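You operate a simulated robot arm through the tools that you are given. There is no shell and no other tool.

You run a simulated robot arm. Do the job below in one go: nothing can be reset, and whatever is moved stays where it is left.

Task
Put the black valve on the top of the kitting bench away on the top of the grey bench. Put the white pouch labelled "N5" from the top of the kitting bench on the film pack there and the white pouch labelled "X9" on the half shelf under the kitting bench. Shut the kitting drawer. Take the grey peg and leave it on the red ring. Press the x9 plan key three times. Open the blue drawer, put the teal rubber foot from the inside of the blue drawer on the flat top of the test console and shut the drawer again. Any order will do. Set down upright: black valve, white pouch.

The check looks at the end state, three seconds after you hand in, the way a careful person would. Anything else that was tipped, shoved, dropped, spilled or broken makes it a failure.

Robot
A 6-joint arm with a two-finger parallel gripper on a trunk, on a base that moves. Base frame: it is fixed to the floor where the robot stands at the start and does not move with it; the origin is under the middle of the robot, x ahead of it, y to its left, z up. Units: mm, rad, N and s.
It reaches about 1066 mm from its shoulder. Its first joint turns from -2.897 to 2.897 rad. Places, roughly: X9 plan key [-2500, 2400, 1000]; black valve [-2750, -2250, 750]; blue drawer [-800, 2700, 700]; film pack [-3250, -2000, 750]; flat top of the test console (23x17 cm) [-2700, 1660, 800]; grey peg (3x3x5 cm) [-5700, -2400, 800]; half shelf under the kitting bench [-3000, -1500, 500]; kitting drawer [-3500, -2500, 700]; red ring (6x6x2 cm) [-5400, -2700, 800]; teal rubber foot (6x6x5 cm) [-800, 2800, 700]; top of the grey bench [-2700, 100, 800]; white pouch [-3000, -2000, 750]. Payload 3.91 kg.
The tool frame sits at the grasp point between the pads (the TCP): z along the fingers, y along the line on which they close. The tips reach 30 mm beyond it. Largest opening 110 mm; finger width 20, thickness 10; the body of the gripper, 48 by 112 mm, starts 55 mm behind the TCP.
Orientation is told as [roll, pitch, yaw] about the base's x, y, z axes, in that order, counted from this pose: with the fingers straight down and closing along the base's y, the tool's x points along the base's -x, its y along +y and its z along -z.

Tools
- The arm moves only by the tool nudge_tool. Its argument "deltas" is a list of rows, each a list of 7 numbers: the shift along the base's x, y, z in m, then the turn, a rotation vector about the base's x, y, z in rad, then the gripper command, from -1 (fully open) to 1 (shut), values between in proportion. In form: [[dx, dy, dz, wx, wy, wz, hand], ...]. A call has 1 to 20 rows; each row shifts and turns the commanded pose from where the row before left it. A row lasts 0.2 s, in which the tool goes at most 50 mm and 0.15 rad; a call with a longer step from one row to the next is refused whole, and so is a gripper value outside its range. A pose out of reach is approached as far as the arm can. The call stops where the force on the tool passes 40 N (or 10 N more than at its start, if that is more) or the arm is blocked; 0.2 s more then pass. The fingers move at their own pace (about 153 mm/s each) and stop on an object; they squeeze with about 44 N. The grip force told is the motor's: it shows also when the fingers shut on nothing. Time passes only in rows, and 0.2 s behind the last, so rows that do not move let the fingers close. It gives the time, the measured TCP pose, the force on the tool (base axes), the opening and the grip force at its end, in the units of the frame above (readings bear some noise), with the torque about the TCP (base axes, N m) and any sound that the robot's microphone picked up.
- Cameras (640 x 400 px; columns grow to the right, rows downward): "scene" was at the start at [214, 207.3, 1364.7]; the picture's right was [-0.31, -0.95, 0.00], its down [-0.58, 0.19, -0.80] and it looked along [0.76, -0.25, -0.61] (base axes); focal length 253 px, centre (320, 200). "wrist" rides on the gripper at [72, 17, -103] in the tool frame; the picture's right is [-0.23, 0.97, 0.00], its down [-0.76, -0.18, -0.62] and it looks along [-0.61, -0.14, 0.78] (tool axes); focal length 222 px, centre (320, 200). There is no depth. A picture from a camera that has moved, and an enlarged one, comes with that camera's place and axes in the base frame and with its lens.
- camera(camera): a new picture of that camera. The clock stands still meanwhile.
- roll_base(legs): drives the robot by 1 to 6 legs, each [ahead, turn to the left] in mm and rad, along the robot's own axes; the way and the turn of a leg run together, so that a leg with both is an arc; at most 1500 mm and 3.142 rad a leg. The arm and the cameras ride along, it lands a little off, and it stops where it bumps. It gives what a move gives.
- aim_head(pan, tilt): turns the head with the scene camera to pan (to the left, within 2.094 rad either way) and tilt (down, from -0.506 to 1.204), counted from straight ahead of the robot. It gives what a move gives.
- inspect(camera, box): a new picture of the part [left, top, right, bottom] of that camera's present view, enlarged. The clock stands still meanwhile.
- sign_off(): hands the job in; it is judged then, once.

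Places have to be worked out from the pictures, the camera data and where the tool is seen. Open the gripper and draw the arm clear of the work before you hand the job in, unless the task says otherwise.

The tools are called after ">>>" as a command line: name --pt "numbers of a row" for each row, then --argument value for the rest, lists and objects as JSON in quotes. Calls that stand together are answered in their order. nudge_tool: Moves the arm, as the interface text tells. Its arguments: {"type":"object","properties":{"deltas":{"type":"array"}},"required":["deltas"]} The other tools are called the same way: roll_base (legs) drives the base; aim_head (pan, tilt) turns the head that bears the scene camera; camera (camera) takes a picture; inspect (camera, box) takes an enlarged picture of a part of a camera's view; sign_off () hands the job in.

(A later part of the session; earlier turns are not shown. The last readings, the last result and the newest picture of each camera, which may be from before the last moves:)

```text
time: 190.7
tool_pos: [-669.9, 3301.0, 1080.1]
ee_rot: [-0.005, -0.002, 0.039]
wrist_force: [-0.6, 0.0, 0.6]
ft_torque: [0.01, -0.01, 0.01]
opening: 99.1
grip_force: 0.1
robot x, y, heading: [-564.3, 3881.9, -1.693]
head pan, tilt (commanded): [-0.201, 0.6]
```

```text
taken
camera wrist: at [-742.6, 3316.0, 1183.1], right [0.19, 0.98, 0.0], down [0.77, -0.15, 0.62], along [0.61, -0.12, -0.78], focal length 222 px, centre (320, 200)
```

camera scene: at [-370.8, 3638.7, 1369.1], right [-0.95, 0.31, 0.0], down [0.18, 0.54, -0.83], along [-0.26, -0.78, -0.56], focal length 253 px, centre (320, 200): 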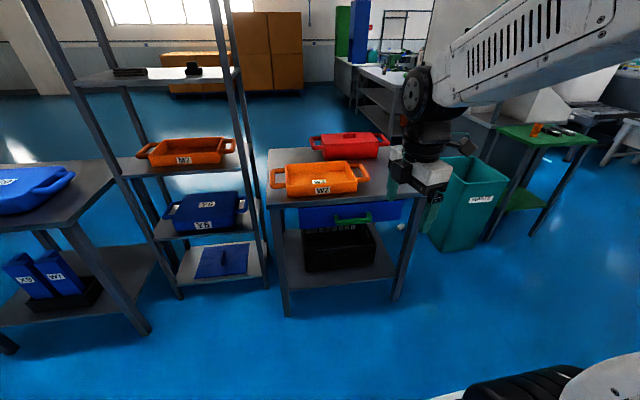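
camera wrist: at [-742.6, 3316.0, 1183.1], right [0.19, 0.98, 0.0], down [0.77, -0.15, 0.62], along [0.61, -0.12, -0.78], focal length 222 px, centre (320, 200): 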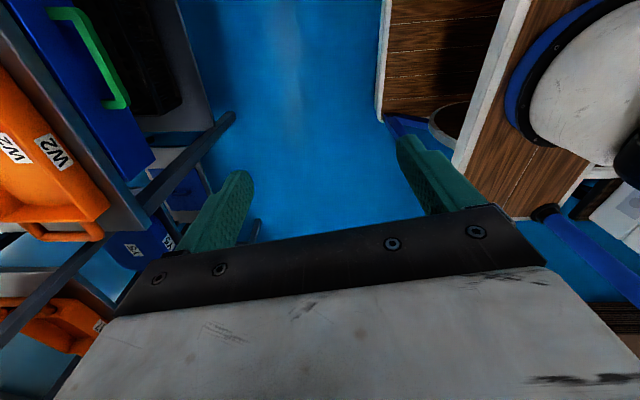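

>>> inspect --camera "scene" --box '[260, 150, 440, 280]'

>>> inspect --camera "wrist" --box '[0, 0, 200, 180]'

```text
3.08 times, centred on (350, 215) of scene
camera zoom: at [-370.8, 3638.7, 1369.1], right [-0.95, 0.31, 0.0], down [0.18, 0.54, -0.83], along [-0.26, -0.78, -0.56], focal length 778 px, centre (228, 154)
```

zoom: 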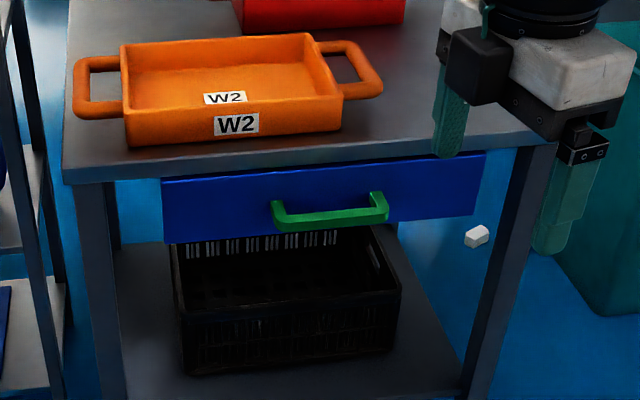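

```text
2.22 times, centred on (100, 90) of wrist
camera zoom: at [-742.6, 3316.0, 1183.1], right [0.19, 0.98, 0.0], down [0.77, -0.15, 0.62], along [0.61, -0.12, -0.78], focal length 494 px, centre (809, 444)
```

zoom: 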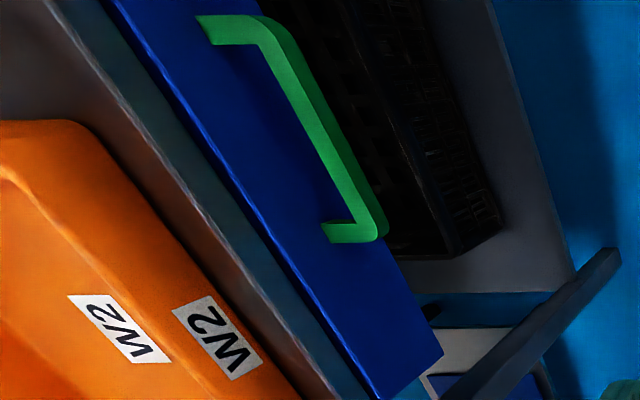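

Handle triangulated: centre ≈ (-760,2919,708), bar along (-0.98,0.19), drawer pull direction ≈ (0.19,0.98). I'll tilt the gripper to point horizontally at it with fingers closing vertically, moving out to about (-740,3070,900) meanwhile.

>>> nudge_tool --pt "-0.005 -0.02 -0.01 0 0 -0.115 -0.8" --pt "-0.005 -0.02 -0.01 0 0 -0.115 -0.8" --pt "-0.005 -0.018 -0.012 -0.1402 0.0271 0 -0.8" --pt "-0.005 -0.018 -0.012 -0.1402 0.0271 0 -0.8" --pt "-0.005 -0.018 -0.012 -0.1402 0.0271 0 -0.8" --pt "-0.005 -0.018 -0.012 -0.1402 0.0271 0 -0.8" --pt "-0.005 -0.018 -0.012 -0.1402 0.0271 0 -0.8"

>>> camera --camera "scene"

```text
time: 192.3
tool_pos: [-706.7, 3175.3, 1002.9]
ee_rot: [-0.69, 0.005, -0.196]
wrist_force: [-0.5, -0.4, 0.5]
ft_torque: [-0.01, -0.02, 0.02]
opening: 99.0
grip_force: 0.1
out of reach, approached as far as the arm can: row 7
robot x, y, heading: [-562.5, 3878.9, -1.689]
head pan, tilt (commanded): [-0.201, 0.6]
```

```text
taken
camera scene: at [-370.8, 3638.8, 1369.1], right [-0.95, 0.31, 0.0], down [0.18, 0.54, -0.83], along [-0.26, -0.78, -0.56], focal length 253 px, centre (320, 200)
```

scene: 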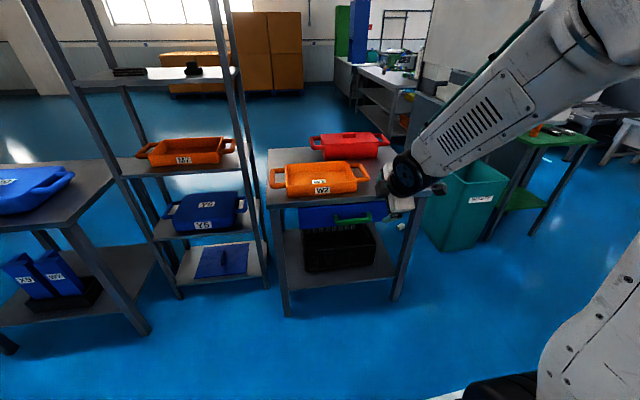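

Reach was limited at that tilt. I'll move the tool further out and lower before tilting more.

>>> nudge_tool --pt "-0.008 -0.035 -0.025 0 0 0 -0.3" --pt "-0.008 -0.035 -0.025 0 0 0 -0.3" --pt "-0.008 -0.035 -0.025 0 0 0 -0.3" --pt "-0.006 -0.02 -0.025 0 0 0 -0.3"

>>> nudge_tool --pt "0 0 0 -0.1 0.0194 0 -0.3" --pt "0 0 0 -0.1 0.0194 0 -0.3" --pt "0 0 0 -0.1 0.0194 0 -0.3"

```text
time: 193.3
tool_pos: [-735.5, 3050.3, 901.6]
ee_rot: [-0.718, -0.002, -0.191]
wrist_force: [0.0, -0.3, 0.7]
ft_torque: [0.02, -0.01, 0.01]
opening: 71.5
grip_force: 0.0
robot x, y, heading: [-563.9, 3880.8, -1.695]
head pan, tilt (commanded): [-0.201, 0.6]
```

```text
time: 194.1
tool_pos: [-736.0, 3048.4, 902.5]
ee_rot: [-1.023, 0.0, -0.19]
wrist_force: [0.0, -1.0, -0.5]
ft_torque: [0.04, 0.04, 0.01]
opening: 71.3
grip_force: 0.1
robot x, y, heading: [-565.1, 3874.8, -1.694]
head pan, tilt (commanded): [-0.201, 0.6]
```

Tilting works here. I'll finish the tilt to horizontal while lowering.

>>> nudge_tool --pt "0 0 -0.02 -0.1345 0.026 0 -0.3" --pt "0 0 -0.02 -0.1345 0.026 0 -0.3" --pt "0 0 -0.02 -0.1345 0.026 0 -0.3" --pt "0 0 -0.02 -0.1345 0.026 0 -0.3" --pt "0 0 0 0 0 0 -0.3"

>>> camera --camera "wrist"

>>> camera --camera "scene"

```text
time: 195.3
tool_pos: [-736.1, 3049.3, 822.9]
ee_rot: [-1.573, 0.001, -0.189]
wrist_force: [-0.4, 0.4, 0.6]
ft_torque: [-0.01, 0.02, 0.0]
opening: 71.2
grip_force: 0.0
robot x, y, heading: [-563.8, 3879.3, -1.688]
head pan, tilt (commanded): [-0.201, 0.6]
```

```text
taken
camera wrist: at [-787.7, 3164.3, 805.1], right [0.22, -0.04, -0.97], down [0.87, 0.47, 0.18], along [0.45, -0.88, 0.14], focal length 222 px, centre (320, 200)
```

wrist: 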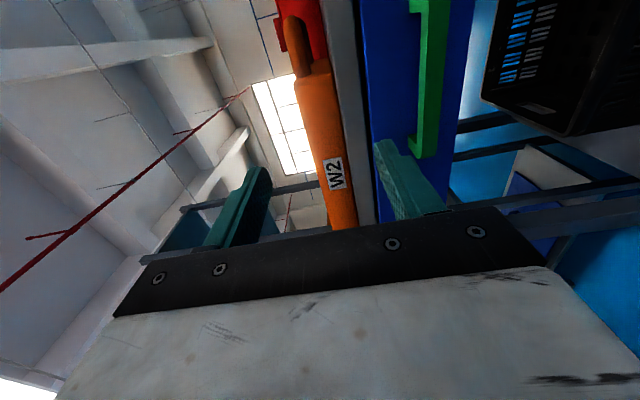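

```text
taken
camera scene: at [-370.8, 3638.8, 1369.1], right [-0.95, 0.31, 0.0], down [0.18, 0.54, -0.82], along [-0.26, -0.78, -0.57], focal length 253 px, centre (320, 200)
```

scene: 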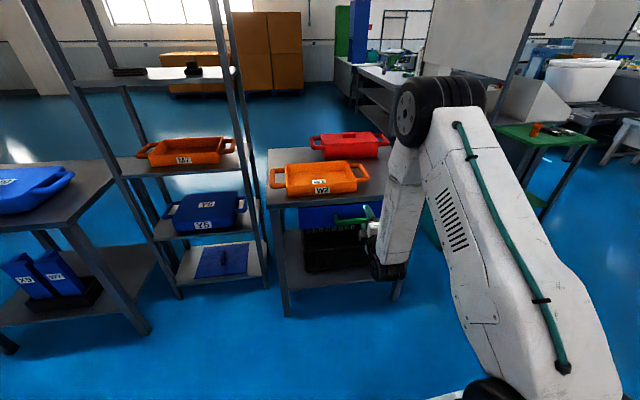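

The gripper is horizontal and the wrist view confirms the handle at z≈708. I'll go to a pre-grasp pose 85 mm in front of the handle.

>>> nudge_tool --pt "-0.002 -0.01 -0.038 0 0 0 -0.2" --pt "-0.002 -0.01 -0.038 0 0 0 -0.2" --pt "-0.002 -0.012 -0.038 0 0 0 -0.2" --pt "-0.001 -0.012 0 0 0 0 -0.2" --pt "0 0 0 0 0 0 -0.2"

>>> camera --camera "wrist"

>>> inspect --camera "scene" --box '[270, 150, 430, 300]'

```text
time: 196.5
tool_pos: [-743.3, 3005.3, 710.5]
ee_rot: [-1.57, 0.0, -0.191]
wrist_force: [0.0, 0.1, 0.0]
ft_torque: [0.0, -0.03, -0.03]
opening: 66.2
grip_force: 0.0
robot x, y, heading: [-563.0, 3881.1, -1.69]
head pan, tilt (commanded): [-0.201, 0.6]
```

```text
taken
camera wrist: at [-795.0, 3121.3, 692.2], right [0.22, -0.04, -0.97], down [0.87, 0.47, 0.18], along [0.45, -0.88, 0.14], focal length 222 px, centre (320, 200)
```

wrist: 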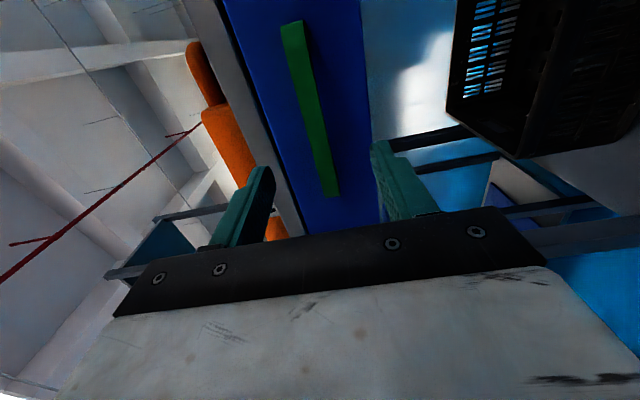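

```text
2.67 times, centred on (350, 225) of scene
camera zoom: at [-370.8, 3638.7, 1369.1], right [-0.95, 0.31, 0.0], down [0.18, 0.54, -0.82], along [-0.26, -0.78, -0.57], focal length 674 px, centre (240, 133)
```

zoom: 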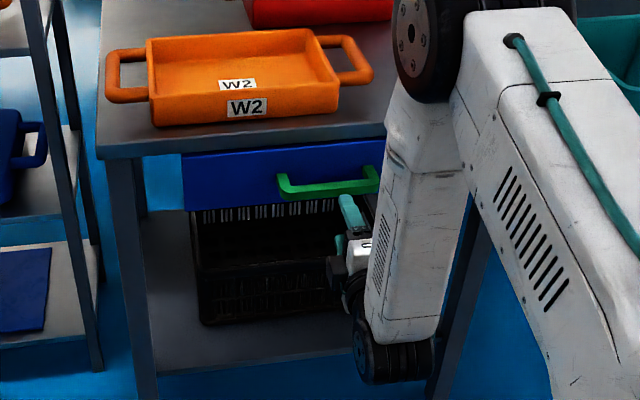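

The bar lies between the fingers, z≈711. I'll advance 78 mm so the bar is just beyond the TCP, then close.

>>> nudge_tool --pt "-0.0038 -0.0196 0 0 0 0 -0.2" --pt "-0.0038 -0.0196 0 0 0 0 -0.2" --pt "-0.0038 -0.0196 0.0005 0 0 0 -0.2" --pt "-0.0034 -0.0178 0.0005 0 0 0 -0.2" --pt "0 0 0 0 0 0 -0.2"

>>> camera --camera "wrist"

>>> inspect --camera "scene" --box '[270, 150, 430, 300]'

```text
time: 197.7
tool_pos: [-758.2, 2929.4, 711.7]
ee_rot: [-1.571, 0.0, -0.191]
wrist_force: [-0.3, -0.3, -0.1]
ft_torque: [0.0, 0.0, -0.01]
opening: 66.1
grip_force: 0.0
robot x, y, heading: [-558.4, 3878.9, -1.687]
head pan, tilt (commanded): [-0.201, 0.6]
```

```text
taken
camera wrist: at [-810.0, 3045.1, 693.7], right [0.22, -0.04, -0.97], down [0.87, 0.47, 0.18], along [0.45, -0.88, 0.14], focal length 222 px, centre (320, 200)
```

wrist: 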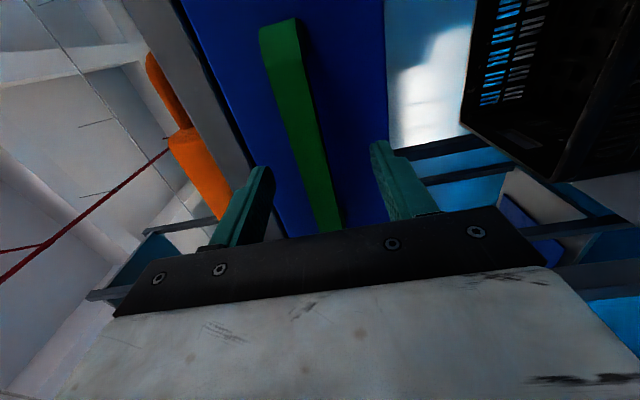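

```text
2.67 times, centred on (350, 225) of scene
camera zoom: at [-370.8, 3638.7, 1369.1], right [-0.95, 0.31, 0.0], down [0.18, 0.54, -0.82], along [-0.26, -0.78, -0.57], focal length 674 px, centre (240, 133)
```

zoom: 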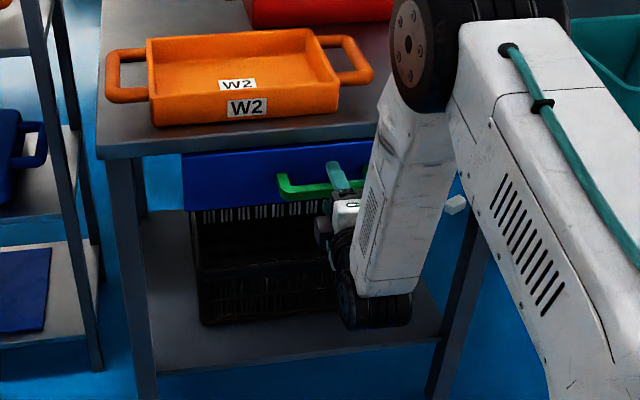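

The bar is within the fingers. Closing the gripper on the handle.

>>> nudge_tool --pt "0 0 0 0 0 0 0.3" --pt "0 0 0 0 0 0 0.6" --pt "0 0 0 0 0 0 1" --pt "0 0 0 0 0 0 1" --pt "0 0 0 0 0 0 1"

>>> camera --camera "wrist"

```text
time: 198.9
tool_pos: [-756.4, 2929.2, 712.0]
ee_rot: [-1.573, -0.001, -0.192]
wrist_force: [0.6, 0.3, 9.8]
ft_torque: [-0.14, 0.02, 0.04]
opening: 17.7
grip_force: 45.8
robot x, y, heading: [-562.5, 3877.2, -1.687]
head pan, tilt (commanded): [-0.201, 0.6]
```

```text
taken
camera wrist: at [-810.0, 3045.1, 694.7], right [0.22, -0.04, -0.97], down [0.87, 0.47, 0.18], along [0.45, -0.88, 0.14], focal length 222 px, centre (320, 200)
```

wrist: 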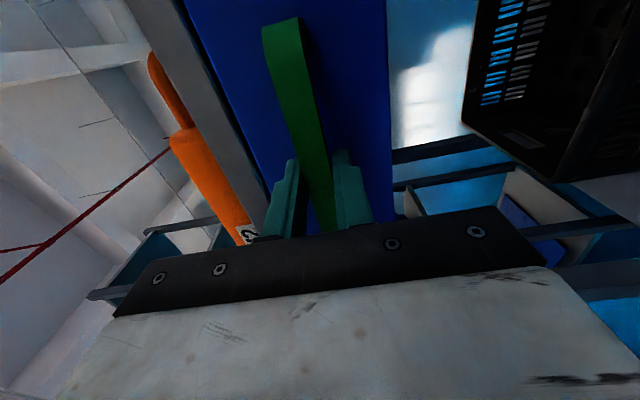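

Handle gripped (17.7 mm). I'll pull the drawer out along (0.19,0.98) by about 200 mm.

>>> nudge_tool --pt "0 0 0.001 0 0 0 1" --pt "0.0015 0.0079 0 0 0 0 1" --pt "0.0029 0.0147 0 0 0 0 1" --pt "0.0038 0.0196 0 0 0 0 1" --pt "0.0038 0.0196 0 0 0 0 1" --pt "0.0038 0.0196 0 0 0 0 1" --pt "0.0038 0.0196 0 0 0 0 1" --pt "0.0038 0.0196 0 0 0 0 1" --pt "0.0038 0.0196 0 0 0 0 1" --pt "0.0038 0.0196 0 0 0 0 1" --pt "0.0038 0.0196 0 0 0 0 1" --pt "0 0 0 0 0 0 1"

>>> camera --camera "scene"

>>> inspect --camera "scene" --box '[270, 150, 430, 300]'

```text
time: 200.5
tool_pos: [-742.3, 3023.0, 711.8]
ee_rot: [-1.576, 0.0, -0.197]
wrist_force: [0.3, -2.4, 2.1]
ft_torque: [-0.22, 0.04, -1.14]
opening: 17.9
grip_force: 44.7
robot x, y, heading: [-563.3, 3879.1, -1.695]
head pan, tilt (commanded): [-0.201, 0.6]
stopped in row 7: the force on the tool passed its limit at 41 N (the readings are from after the stop); the commanded pose is now the measured one
```

```text
taken
camera scene: at [-371.4, 3638.4, 1369.1], right [-0.95, 0.32, 0.0], down [0.18, 0.54, -0.83], along [-0.26, -0.78, -0.56], focal length 253 px, centre (320, 200)
```

scene: 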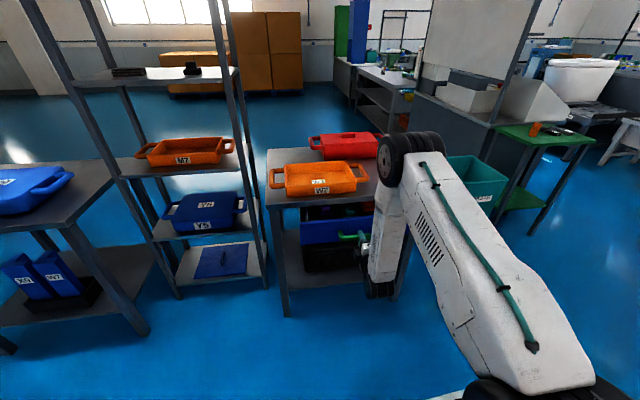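

```text
2.67 times, centred on (350, 225) of scene
camera zoom: at [-371.4, 3638.4, 1369.1], right [-0.95, 0.32, 0.0], down [0.18, 0.54, -0.83], along [-0.26, -0.78, -0.56], focal length 674 px, centre (240, 133)
```

zoom: 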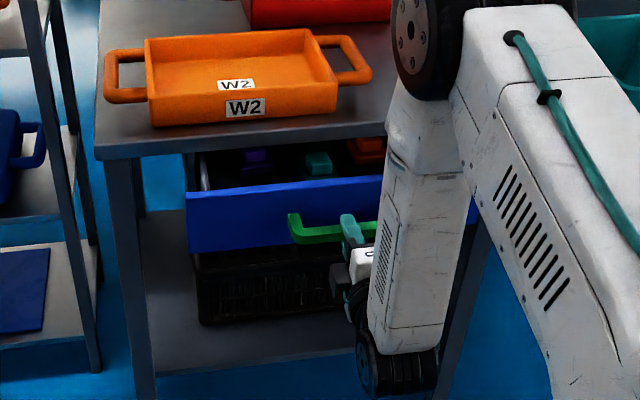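

The drawer is about 95 mm out and I can see purple, teal and red feet inside. I'll keep pulling more slowly.

>>> nudge_tool --pt "0.0012 0.0069 0 0 0 0 1" --pt "0.0017 0.0099 0 0 0 0 1" --pt "0.0017 0.0099 0 0 0 0 1" --pt "0.0017 0.0099 0 0 0 0 1" --pt "0.0017 0.0099 0 0 0 0 1" --pt "0.0017 0.0099 0 0 0 0 1" --pt "0.0017 0.0099 0 0 0 0 1" --pt "0.0017 0.0099 0 0 0 0 1" --pt "0.0017 0.0099 0 0 0 0 1" --pt "0.0017 0.0099 0 0 0 0 1" --pt "0 0 0 0 0 0 1"

>>> inspect --camera "scene" --box '[270, 150, 430, 300]'

```text
time: 202.9
tool_pos: [-725.4, 3120.2, 710.7]
ee_rot: [-1.571, -0.001, -0.196]
wrist_force: [-7.2, 4.0, 3.8]
ft_torque: [0.06, -0.03, -0.7]
opening: 17.6
grip_force: 45.5
robot x, y, heading: [-560.8, 3877.1, -1.689]
head pan, tilt (commanded): [-0.201, 0.6]
```

```text
2.67 times, centred on (350, 225) of scene
camera zoom: at [-371.7, 3638.6, 1369.1], right [-0.95, 0.32, 0.0], down [0.18, 0.54, -0.83], along [-0.26, -0.78, -0.56], focal length 674 px, centre (240, 133)
```

zoom: 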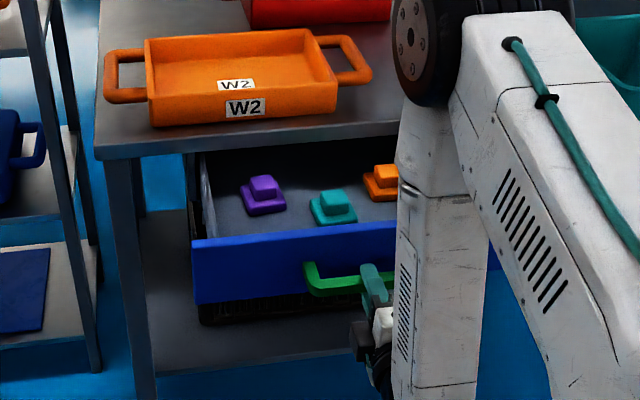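

Teal foot sits at about (-761,2930), close to the table edge; I'll pull the drawer another 80 mm if it lets me.

>>> nudge_tool --pt "0.0014 0.0069 0 0 0 0 1" --pt "0.0018 0.0098 0 0 0 0 1" --pt "0.0018 0.0098 0 0 0 0 1" --pt "0.0018 0.0098 0 0 0 0 1" --pt "0.0018 0.0098 0 0 0 0 1" --pt "0.0018 0.0098 0 0 0 0 1" --pt "0.0018 0.0098 0 0 0 0 1" --pt "0.0018 0.0098 0 0 0 0 1" --pt "0 0 0 0 0 0 1"

>>> inspect --camera "scene" --box '[270, 150, 430, 300]'

```text
time: 204.9
tool_pos: [-713.0, 3180.5, 712.5]
ee_rot: [-1.558, -0.001, -0.196]
wrist_force: [-15.0, 4.2, -31.2]
ft_torque: [0.58, -0.06, -0.93]
opening: 17.7
grip_force: 45.4
out of reach, approached as far as the arm can: row 7, 8
robot x, y, heading: [-561.1, 3876.8, -1.692]
head pan, tilt (commanded): [-0.201, 0.6]
```

```text
2.67 times, centred on (350, 225) of scene
camera zoom: at [-372.3, 3637.6, 1369.0], right [-0.95, 0.32, 0.0], down [0.18, 0.54, -0.82], along [-0.26, -0.78, -0.57], focal length 674 px, centre (240, 133)
```

zoom: 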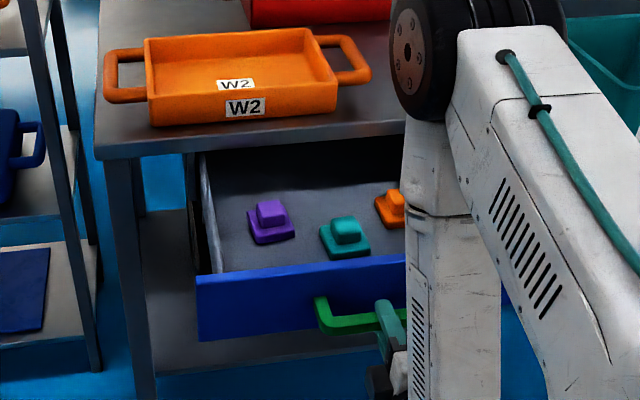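

The drawer is about 250 mm out, and the arm is near its inner reach limit. I'll ease forward a little to unload, then open the fingers.

>>> nudge_tool --pt "-0.0018 -0.0098 0 0 0 0 1" --pt "-0.0018 -0.0098 0 0 0 0 1" --pt "0 0 0 0 0 0 1"

>>> nudge_tool --pt "0 0 0 0 0 0 0.4" --pt "0 0 0 0 0 0 0.2" --pt "0 0 0 0 0 0 0.2"

>>> camera --camera "wrist"

```text
time: 205.3
tool_pos: [-715.2, 3174.0, 712.9]
ee_rot: [-1.562, 0.0, -0.196]
wrist_force: [-2.0, 3.0, -9.6]
ft_torque: [0.15, -0.07, 0.29]
opening: 17.6
grip_force: 45.3
robot x, y, heading: [-563.7, 3877.9, -1.693]
head pan, tilt (commanded): [-0.201, 0.6]
stopped in row 2: the force on the tool passed its limit at 47 N (the readings are from after the stop); the commanded pose is now the measured one
```

```text
time: 206.1
tool_pos: [-714.0, 3173.5, 712.6]
ee_rot: [-1.564, 0.001, -0.197]
wrist_force: [0.1, 0.0, -0.7]
ft_torque: [-0.02, 0.02, 0.0]
opening: 43.9
grip_force: 0.0
robot x, y, heading: [-562.9, 3877.6, -1.695]
head pan, tilt (commanded): [-0.201, 0.6]
```

```text
taken
camera wrist: at [-765.9, 3289.6, 696.6], right [0.22, -0.04, -0.97], down [0.87, 0.46, 0.18], along [0.44, -0.89, 0.14], focal length 222 px, centre (320, 200)
```

wrist: 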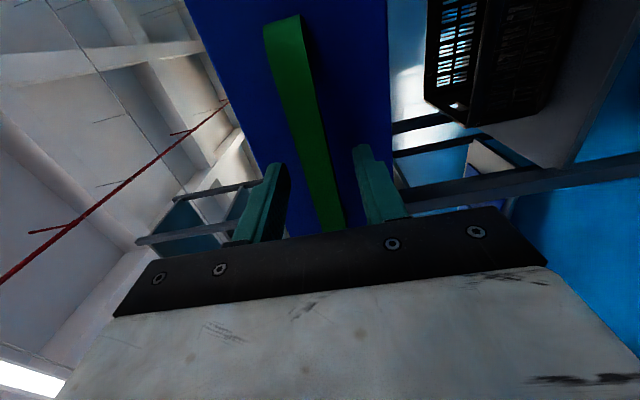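

Fingers are open and clear of the bar. I'll back the base 150 mm to withdraw straight from the handle.

>>> roll_base --legs '[[-150, 0]]'

>>> camera --camera "scene"

>>> camera --camera "wrist"

```text
time: 207.4
tool_pos: [-695.0, 3324.1, 713.1]
ee_rot: [-1.563, 0.0, -0.195]
wrist_force: [-0.4, 1.2, -0.3]
ft_torque: [0.0, 0.01, 0.01]
opening: 44.1
grip_force: 0.0
robot x, y, heading: [-544.0, 4029.7, -1.696]
head pan, tilt (commanded): [-0.201, 0.6]
```

```text
taken
camera scene: at [-353.1, 3788.8, 1369.1], right [-0.95, 0.31, 0.0], down [0.18, 0.54, -0.82], along [-0.26, -0.78, -0.57], focal length 253 px, centre (320, 200)
```

scene: 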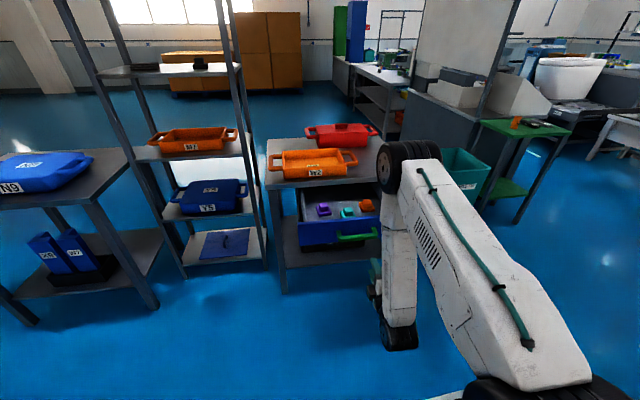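

```text
taken
camera wrist: at [-746.7, 3439.2, 696.6], right [0.22, -0.04, -0.97], down [0.87, 0.46, 0.18], along [0.45, -0.89, 0.14], focal length 222 px, centre (320, 200)
```

wrist: 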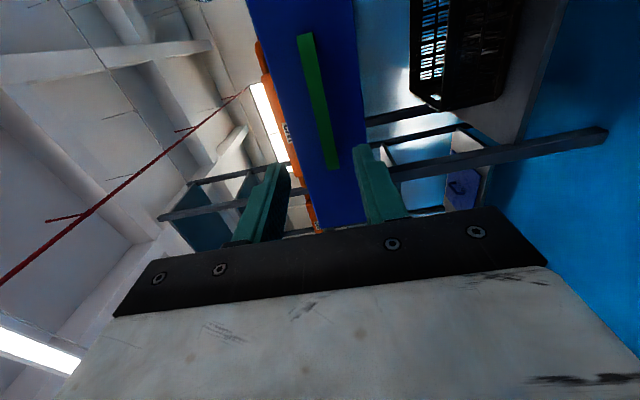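

Clear of the handle. I'll raise the gripper and turn it back to fingers-down above the drawer area.

>>> nudge_tool --pt "0 -0.01 0.045 0 0 0 -0.5" --pt "0 -0.01 0.045 0 0 0 -0.5" --pt "0 -0.01 0.045 0 0 0 -0.5" --pt "0 -0.01 0.045 0 0 0 -0.5" --pt "0 -0.01 0.045 0 0 0 -0.5" --pt "0 -0.01 0.03 0 0 0 -0.5"

>>> nudge_tool --pt "-0.003 -0.02 0.005 0.1374 -0.0266 0 -0.5" --pt "-0.003 -0.02 0.005 0.1374 -0.0266 0 -0.5" --pt "-0.003 -0.02 0.005 0.1374 -0.0266 0 -0.5" --pt "-0.003 -0.02 0.005 0.1374 -0.0266 0 -0.5" --pt "-0.003 -0.02 0.005 0.1374 -0.0266 0 -0.5" --pt "-0.003 -0.02 0.005 0.1374 -0.0266 0 -0.5" --pt "-0.003 -0.02 0.005 0.1374 -0.0266 0 -0.5" --pt "-0.003 -0.02 0.005 0.1374 -0.0266 0 -0.5" --pt "-0.003 -0.02 0.005 0.1374 -0.0266 0 -0.5" --pt "-0.003 -0.02 0.005 0.1374 -0.0266 0 -0.5" --pt "-0.003 -0.02 0.005 0.133 -0.026 0 -0.5" --pt "0 0 0 0 0 0 -0.5"

>>> camera --camera "scene"

>>> camera --camera "wrist"

```text
time: 208.8
tool_pos: [-696.0, 3263.8, 968.2]
ee_rot: [-1.561, 0.0, -0.193]
wrist_force: [-0.3, -0.2, 0.1]
ft_torque: [0.03, -0.03, 0.0]
opening: 82.5
grip_force: 0.1
robot x, y, heading: [-547.7, 4031.2, -1.691]
head pan, tilt (commanded): [-0.201, 0.6]
```

```text
time: 211.4
tool_pos: [-722.6, 3052.5, 1020.8]
ee_rot: [-0.105, -0.019, -0.19]
wrist_force: [0.2, -0.3, 0.8]
ft_torque: [0.01, 0.01, 0.0]
opening: 82.7
grip_force: 0.0
out of reach, approached as far as the arm can: row 6
robot x, y, heading: [-545.0, 4030.1, -1.688]
head pan, tilt (commanded): [-0.201, 0.6]
```

```text
taken
camera scene: at [-353.1, 3788.9, 1369.1], right [-0.95, 0.31, 0.0], down [0.18, 0.54, -0.83], along [-0.26, -0.78, -0.56], focal length 253 px, centre (320, 200)
```

scene: 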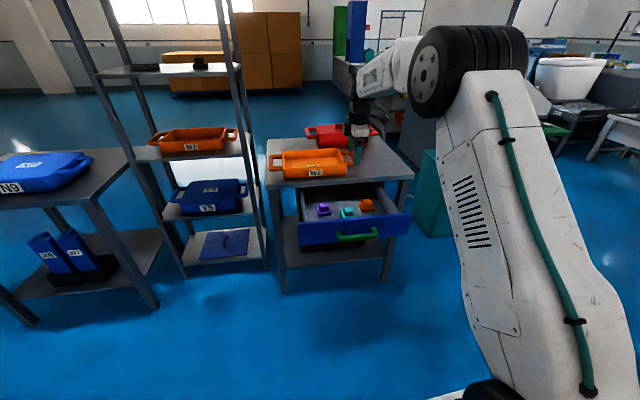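

```text
taken
camera wrist: at [-790.6, 3092.9, 1119.6], right [0.41, 0.91, -0.1], down [0.72, -0.25, 0.65], along [0.57, -0.33, -0.75], focal length 222 px, centre (320, 200)
```

wrist: 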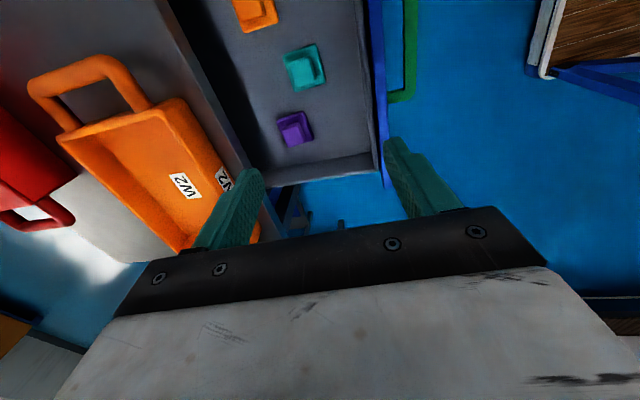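

I'll level the gripper and centre it over the teal foot (≈(-750,2995)), then zoom both cameras to triangulate it.

>>> nudge_tool --pt "-0.014 -0.03 -0.03 0.1067 -0.0011 0 -0.5" --pt "-0.014 -0.029 -0.04 0 0 0 -0.5" --pt "0 0 -0.04 0 0 0 -0.5" --pt "0 0 0 0 0 0 -0.5"

>>> camera --camera "wrist"

>>> inspect --camera "wrist" --box '[230, 20, 390, 160]'

>>> inspect --camera "scene" --box '[290, 140, 420, 260]'

```text
refused: row 2 steps farther than a row can; nothing moved
```

```text
taken
camera wrist: at [-790.6, 3092.9, 1119.6], right [0.41, 0.91, -0.1], down [0.72, -0.25, 0.65], along [0.57, -0.33, -0.75], focal length 222 px, centre (320, 200)
```

wrist: 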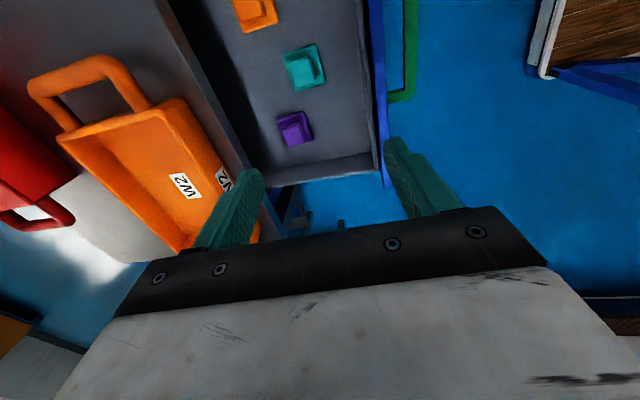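

```text
2.86 times, centred on (310, 90) of wrist
camera zoom: at [-790.6, 3092.9, 1119.6], right [0.41, 0.91, -0.1], down [0.72, -0.25, 0.65], along [0.57, -0.33, -0.75], focal length 635 px, centre (349, 514)
```

zoom: 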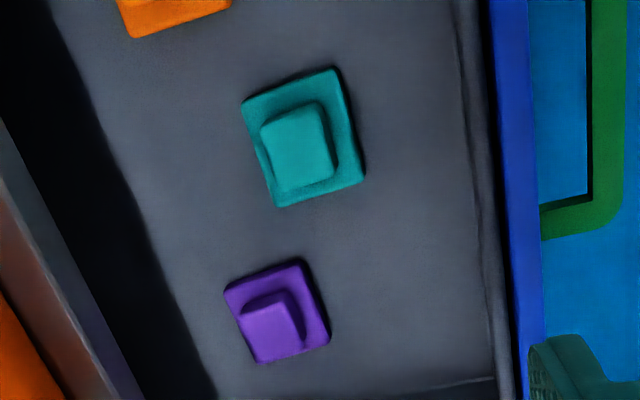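

```text
3.33 times, centred on (355, 200) of scene
camera zoom: at [-353.1, 3788.9, 1369.1], right [-0.95, 0.31, 0.0], down [0.18, 0.54, -0.83], along [-0.26, -0.78, -0.56], focal length 843 px, centre (203, 200)
```

zoom: 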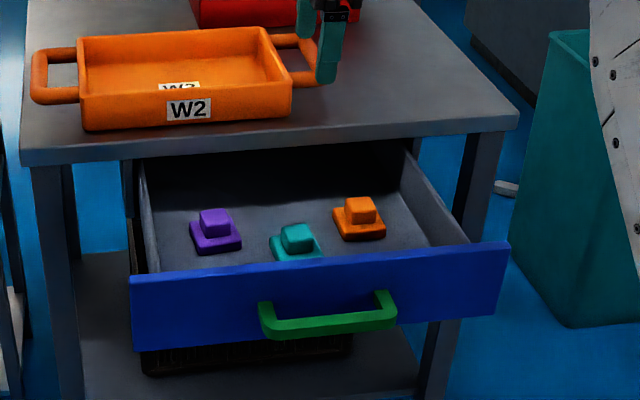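

Teal foot's top face triangulates to (-746,2993,707), aligned with the drawer. I'll level the gripper and come down over it to z≈800 (smaller steps this time).

>>> nudge_tool --pt "-0.0047 -0.0118 -0.03 0.1067 -0.0011 0 -0.5" --pt "-0.0047 -0.0118 -0.044 0 0 0 -0.5" --pt "-0.0047 -0.0118 -0.044 0 0 0 -0.5" --pt "-0.0047 -0.0118 -0.044 0 0 0 -0.5" --pt "-0.0047 -0.0118 -0.044 0 0 0 -0.5" --pt "0 0 0 0 0 0 -0.5"

>>> camera --camera "wrist"

>>> inspect --camera "scene" --box '[290, 120, 430, 260]'

```text
time: 212.8
tool_pos: [-747.9, 2993.9, 813.4]
ee_rot: [0.001, 0.001, -0.19]
wrist_force: [-0.1, -0.5, 0.5]
ft_torque: [0.02, -0.01, -0.02]
opening: 82.6
grip_force: 0.0
robot x, y, heading: [-545.4, 4031.4, -1.688]
head pan, tilt (commanded): [-0.201, 0.6]
```

```text
taken
camera wrist: at [-816.3, 3023.9, 916.2], right [0.41, 0.91, 0.0], down [0.72, -0.32, 0.62], along [0.57, -0.25, -0.78], focal length 222 px, centre (320, 200)
```

wrist: 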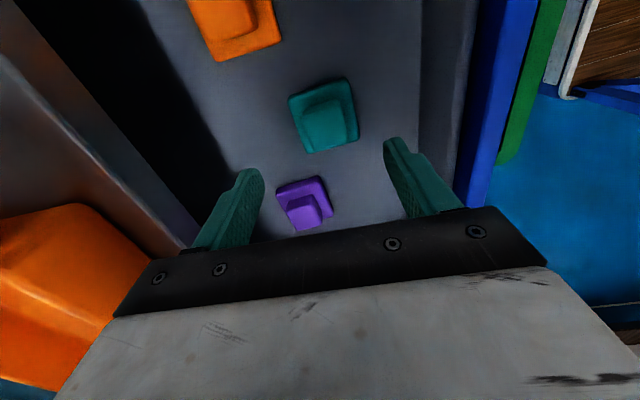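

```text
2.86 times, centred on (360, 190) of scene
camera zoom: at [-353.1, 3788.8, 1369.1], right [-0.95, 0.31, 0.0], down [0.18, 0.54, -0.83], along [-0.26, -0.78, -0.56], focal length 722 px, centre (206, 229)
```

zoom: 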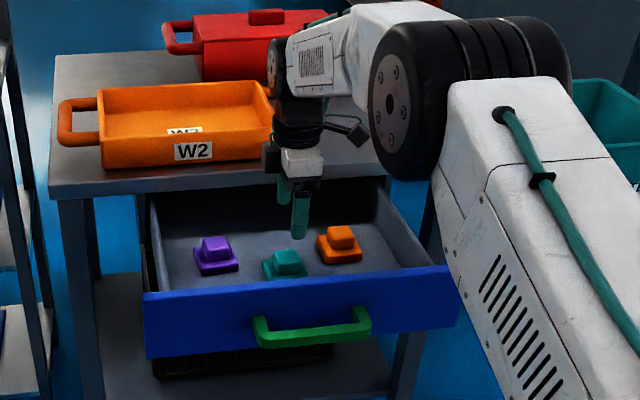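

I'll zoom the wrist view on the teal foot to refine its centre.

>>> inspect --camera "wrist" --box '[250, 60, 400, 180]'

```text
3.33 times, centred on (325, 120) of wrist
camera zoom: at [-816.3, 3023.9, 916.2], right [0.41, 0.91, 0.0], down [0.72, -0.32, 0.62], along [0.57, -0.25, -0.78], focal length 740 px, centre (303, 467)
```

zoom: 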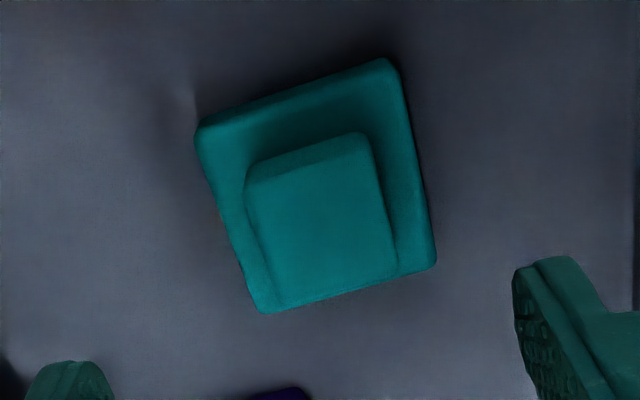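

Foot centre is at about (-742,2996), block ≈38 mm wide. I'll shift there, descend to z≈717 and close on its upper block.

>>> nudge_tool --pt "0.006 0.002 -0.03 0 0 0.02 -0.5" --pt "0 0 -0.03 0 0 0 -0.5" --pt "0 0 -0.022 0 0 0 -0.5" --pt "0 0 -0.014 0 0 0 -0.5" --pt "0 0 0 0 0 0 -0.5"

>>> inspect --camera "scene" --box '[290, 120, 430, 260]'

>>> camera --camera "wrist"

```text
time: 214.0
tool_pos: [-742.1, 2996.5, 718.5]
ee_rot: [0.001, 0.002, -0.17]
wrist_force: [-0.9, 0.0, -0.6]
ft_torque: [0.03, 0.02, 0.0]
opening: 82.5
grip_force: 0.1
robot x, y, heading: [-544.7, 4033.0, -1.687]
head pan, tilt (commanded): [-0.201, 0.6]
```

```text
2.86 times, centred on (360, 190) of scene
camera zoom: at [-353.1, 3788.8, 1369.1], right [-0.95, 0.31, 0.0], down [0.18, 0.54, -0.82], along [-0.26, -0.78, -0.57], focal length 722 px, centre (206, 229)
```

zoom: 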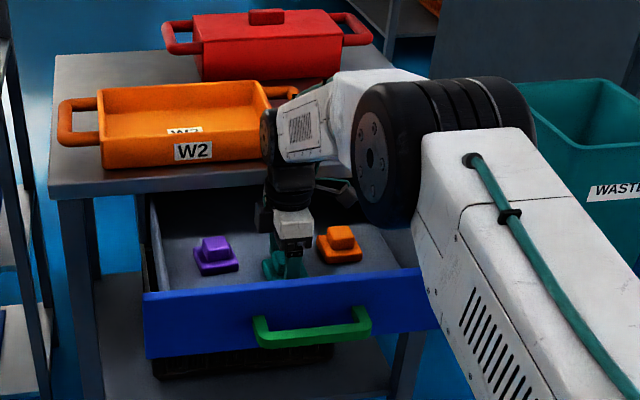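

```text
taken
camera wrist: at [-809.6, 3026.1, 821.4], right [0.39, 0.92, 0.0], down [0.72, -0.3, 0.62], along [0.57, -0.24, -0.78], focal length 222 px, centre (320, 200)
```

wrist: 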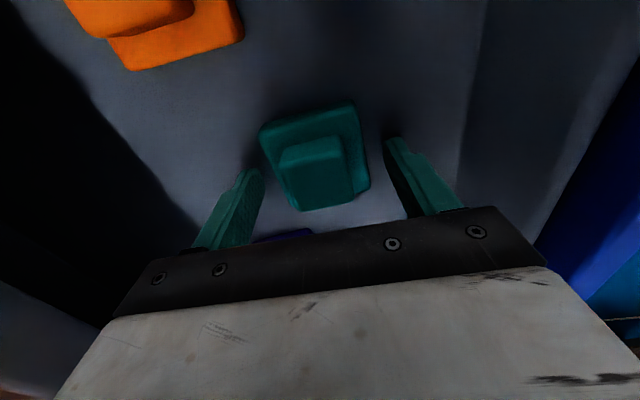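

>>> inspect --camera "wrist" --box '[240, 90, 400, 230]'

```text
2.86 times, centred on (320, 160) of wrist
camera zoom: at [-809.6, 3026.1, 821.4], right [0.39, 0.92, 0.0], down [0.72, -0.3, 0.62], along [0.57, -0.24, -0.78], focal length 635 px, centre (320, 314)
```

zoom: 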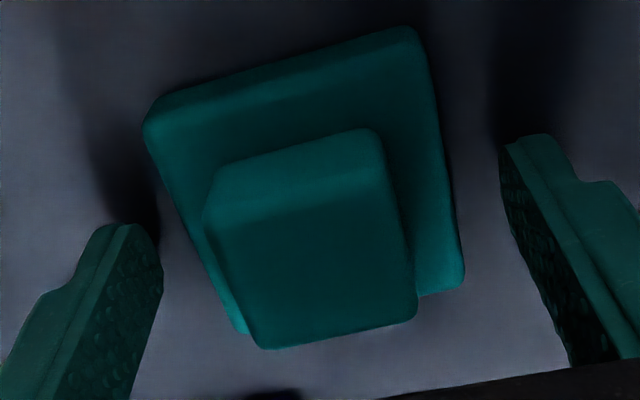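

The block is centred within about 4 mm and aligned. Small shift, then close.

>>> nudge_tool --pt "0.003 -0.001 -0.002 0 0 0 -0.5" --pt "0 0 0 0 0 0 0.1" --pt "0 0 0 0 0 0 0.6" --pt "0 0 0 0 0 0 1" --pt "0 0 0 0 0 0 1" --pt "0 0 0 0 0 0 1"

>>> nudge_tool --pt "0 0 0.003 0 0 0 1" --pt "0 0 0.004 0 0 0 1" --pt "0 0 0.006 0 0 0 1" --pt "0 0 0.007 0 0 0 1" --pt "0 0 0.01 0 0 0 1"

>>> camera --camera "wrist"

```text
time: 215.4
tool_pos: [-737.9, 2997.2, 715.9]
ee_rot: [0.001, 0.002, -0.17]
wrist_force: [-0.2, 0.2, 0.4]
ft_torque: [-0.05, -0.04, -0.02]
opening: 59.6
grip_force: 44.5
robot x, y, heading: [-546.8, 4028.4, -1.688]
head pan, tilt (commanded): [-0.201, 0.6]
```

```text
time: 216.6
tool_pos: [-738.6, 2993.7, 746.1]
ee_rot: [0.0, 0.002, -0.169]
wrist_force: [0.6, 0.4, -0.9]
ft_torque: [0.02, -0.02, 0.02]
opening: 59.3
grip_force: 43.9
robot x, y, heading: [-540.6, 4027.7, -1.691]
head pan, tilt (commanded): [-0.201, 0.6]
```

```text
taken
camera wrist: at [-806.3, 3023.6, 848.8], right [0.39, 0.92, 0.0], down [0.72, -0.3, 0.62], along [0.57, -0.24, -0.78], focal length 222 px, centre (320, 200)
```

wrist: 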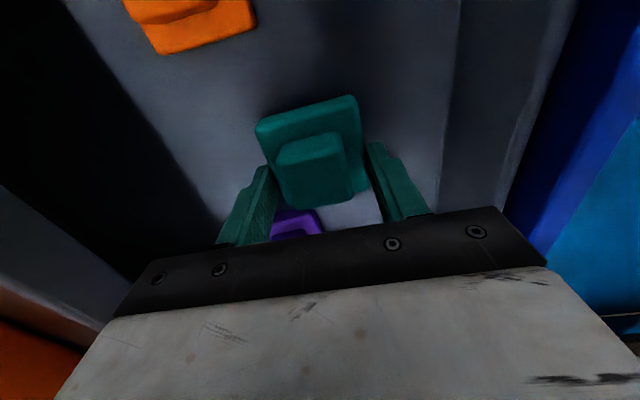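

The fingers caught the 60 mm base at their very tips. I'll set it back down and re-grip lower for a safer hold.

>>> nudge_tool --pt "0 0 -0.008 0 0 0 1" --pt "0 0 -0.01 0 0 0 1" --pt "0 0 -0.008 0 0 0 1" --pt "0 0 -0.003 0 0 0 1" --pt "0 0 -0.001 0 0 0 1" --pt "0 0 0 0 0 0 1"

>>> nudge_tool --pt "0 0 0 0 0 0 0.1" --pt "0 0 0 0 0 0 -0.3" --pt "0 0 0 0 0 0 -0.5" --pt "0 0 -0.004 0 0 0 -0.5" --pt "0 0 -0.004 0 0 0 -0.5" --pt "0 0 -0.004 0 0 0 -0.5" --pt "0 0 0 0 0 0 -0.5"

>>> inspect --camera "wrist" --box '[200, 60, 440, 240]'

```text
time: 218.0
tool_pos: [-738.3, 2993.8, 714.8]
ee_rot: [0.001, 0.003, -0.169]
wrist_force: [-1.0, 0.6, 0.7]
ft_torque: [0.1, 0.05, 0.03]
opening: 59.2
grip_force: 43.9
robot x, y, heading: [-545.7, 4029.6, -1.688]
head pan, tilt (commanded): [-0.201, 0.6]
```

```text
time: 219.5
tool_pos: [-738.7, 2989.6, 711.6]
ee_rot: [-0.01, 0.004, -0.169]
wrist_force: [-0.8, 0.0, 10.2]
ft_torque: [0.47, -0.1, 0.03]
opening: 82.4
grip_force: 0.1
robot x, y, heading: [-548.1, 4031.1, -1.691]
head pan, tilt (commanded): [-0.201, 0.6]
stopped in row 7: the force on the tool passed its limit at 44 N (the readings are from after the stop); the commanded pose is now the measured one
```

```text
2.22 times, centred on (320, 150) of wrist
camera zoom: at [-806.5, 3021.1, 814.6], right [0.39, 0.92, -0.01], down [0.72, -0.3, 0.62], along [0.57, -0.25, -0.78], focal length 494 px, centre (320, 311)
```

zoom: 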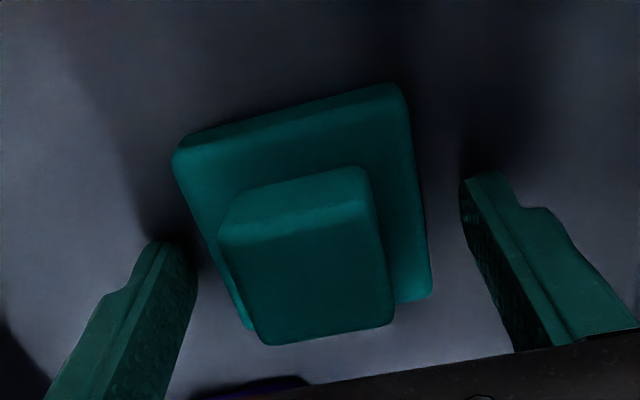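

The tips touched the drawer floor (z≈681), so the earlier grip at 716 was already properly low on the base. I'll raise 3 mm, close and lift gently.

>>> nudge_tool --pt "0 0.003 0.003 0.01 0 0 -0.5" --pt "0 0 0 0 0 0 0.0" --pt "0 0 0 0 0 0 0.6" --pt "0 0 0 0 0 0 1" --pt "0 0 0 0 0 0 1" --pt "0 0 0 0 0 0 1"

>>> nudge_tool --pt "0 0 0.003 0 0 0 1" --pt "0 0 0.005 0 0 0 1" --pt "0 0 0.008 0 0 0 1" --pt "0 0 0.01 0 0 0 1" --pt "0 0 0.012 0 0 0 1" --pt "0 0 0.012 0 0 0 1" --pt "0 0 0.012 0 0 0 1" --pt "0 0 0.012 0 0 0 1" --pt "0 0 0.012 0 0 0 1" --pt "0 0 0.012 0 0 0 1" --pt "0 0 0.012 0 0 0 1" --pt "0 0 0.01 0 0 0 1"

>>> camera --camera "wrist"

>>> inspect --camera "scene" --box '[290, 100, 430, 260]'

```text
time: 220.9
tool_pos: [-738.0, 2994.1, 712.0]
ee_rot: [0.004, 0.003, -0.168]
wrist_force: [-0.2, -0.7, -0.9]
ft_torque: [0.01, -0.01, -0.02]
opening: 59.3
grip_force: 43.3
robot x, y, heading: [-549.0, 4030.2, -1.689]
head pan, tilt (commanded): [-0.201, 0.6]
```

```text
time: 223.5
tool_pos: [-739.0, 2995.1, 832.4]
ee_rot: [0.001, 0.004, -0.169]
wrist_force: [0.9, -1.1, -1.0]
ft_torque: [0.02, -0.02, -0.02]
opening: 59.1
grip_force: 43.9
robot x, y, heading: [-547.6, 4028.8, -1.692]
head pan, tilt (commanded): [-0.201, 0.6]
```

```text
taken
camera wrist: at [-806.8, 3023.4, 936.6], right [0.39, 0.92, 0.0], down [0.72, -0.31, 0.62], along [0.57, -0.24, -0.78], focal length 222 px, centre (320, 200)
```

wrist: 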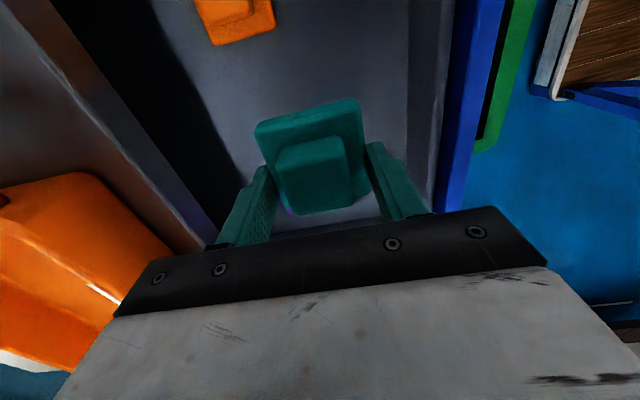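

```text
2.50 times, centred on (360, 180) of scene
camera zoom: at [-353.0, 3788.7, 1369.1], right [-0.95, 0.31, 0.0], down [0.18, 0.54, -0.82], along [-0.26, -0.78, -0.57], focal length 632 px, centre (220, 250)
```

zoom: 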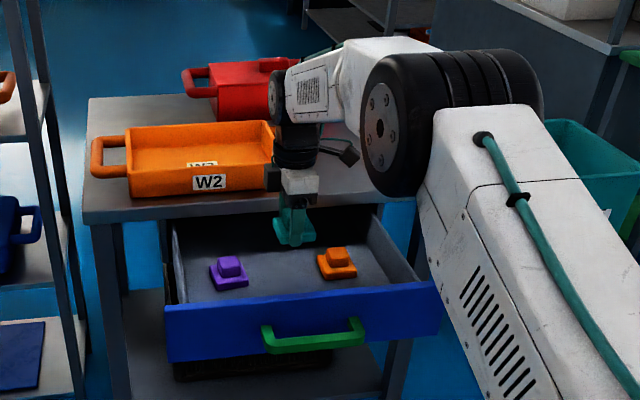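

The foot is held securely and lifted out. I'll raise it to z≈1000 and bring it back toward the robot; I'll carry it to the console first and come back to shut the drawer with an empty hand.

>>> nudge_tool --pt "0 0 0.008 0 0 0 1" --pt "0 0 0.014 0 0 0 1" --pt "0 0 0.018 0 0 0 1" --pt "0 0 0.018 0 0 0 1" --pt "0 0 0.018 0 0 0 1" --pt "0 0 0.018 0 0 0 1" --pt "0 0 0.018 0 0 0 1" --pt "0 0 0.018 0 0 0 1" --pt "0 0 0.018 0 0 0 1" --pt "0.001 0.006 0.012 0 0 0 1" --pt "0.002 0.012 0.006 0 0 0 1" --pt "0.003 0.018 0 0 0 0 1" --pt "0.004 0.022 0 0 0 0 1" --pt "0.004 0.024 0 0 0 0 1" --pt "0.004 0.024 0 0 0 0 1" --pt "0.004 0.024 0 0 0 0 1" --pt "0.004 0.024 0 0 0 0 1" --pt "0.004 0.024 0 0 0 0 1" --pt "0.004 0.024 0 0 0 0 1" --pt "0.004 0.024 0 0 0 0 1"

>>> nudge_tool --pt "0.004 0.024 0 0 0 0 1" --pt "0.004 0.024 0 0 0 0 1" --pt "0.004 0.024 0 0 0 0 1" --pt "0.004 0.024 0 0 0 0 1" --pt "0.004 0.024 0 0 0 0 1" --pt "0.004 0.024 0 0 0 0 1" --pt "0.004 0.024 0 0 0 0 1" --pt "0.003 0.018 0 0 0 0 1" --pt "0.002 0.01 0 0 0 0 1"

>>> camera --camera "wrist"

```text
time: 227.7
tool_pos: [-699.7, 3219.4, 996.5]
ee_rot: [0.001, 0.004, -0.168]
wrist_force: [0.8, 0.7, -0.9]
ft_torque: [0.02, 0.0, 0.02]
opening: 59.3
grip_force: 44.5
robot x, y, heading: [-545.8, 4027.9, -1.689]
head pan, tilt (commanded): [-0.201, 0.6]
```

```text
time: 229.7
tool_pos: [-667.1, 3417.1, 998.3]
ee_rot: [0.001, 0.004, -0.169]
wrist_force: [-0.1, 0.1, -1.9]
ft_torque: [-0.02, -0.05, 0.01]
opening: 59.0
grip_force: 43.5
robot x, y, heading: [-544.6, 4030.2, -1.691]
head pan, tilt (commanded): [-0.201, 0.6]
```

```text
taken
camera wrist: at [-736.1, 3445.8, 1102.2], right [0.39, 0.92, 0.0], down [0.72, -0.3, 0.62], along [0.57, -0.24, -0.78], focal length 222 px, centre (320, 200)
```

wrist: 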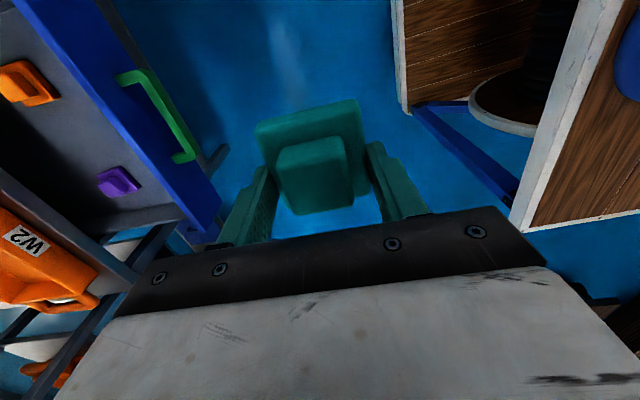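

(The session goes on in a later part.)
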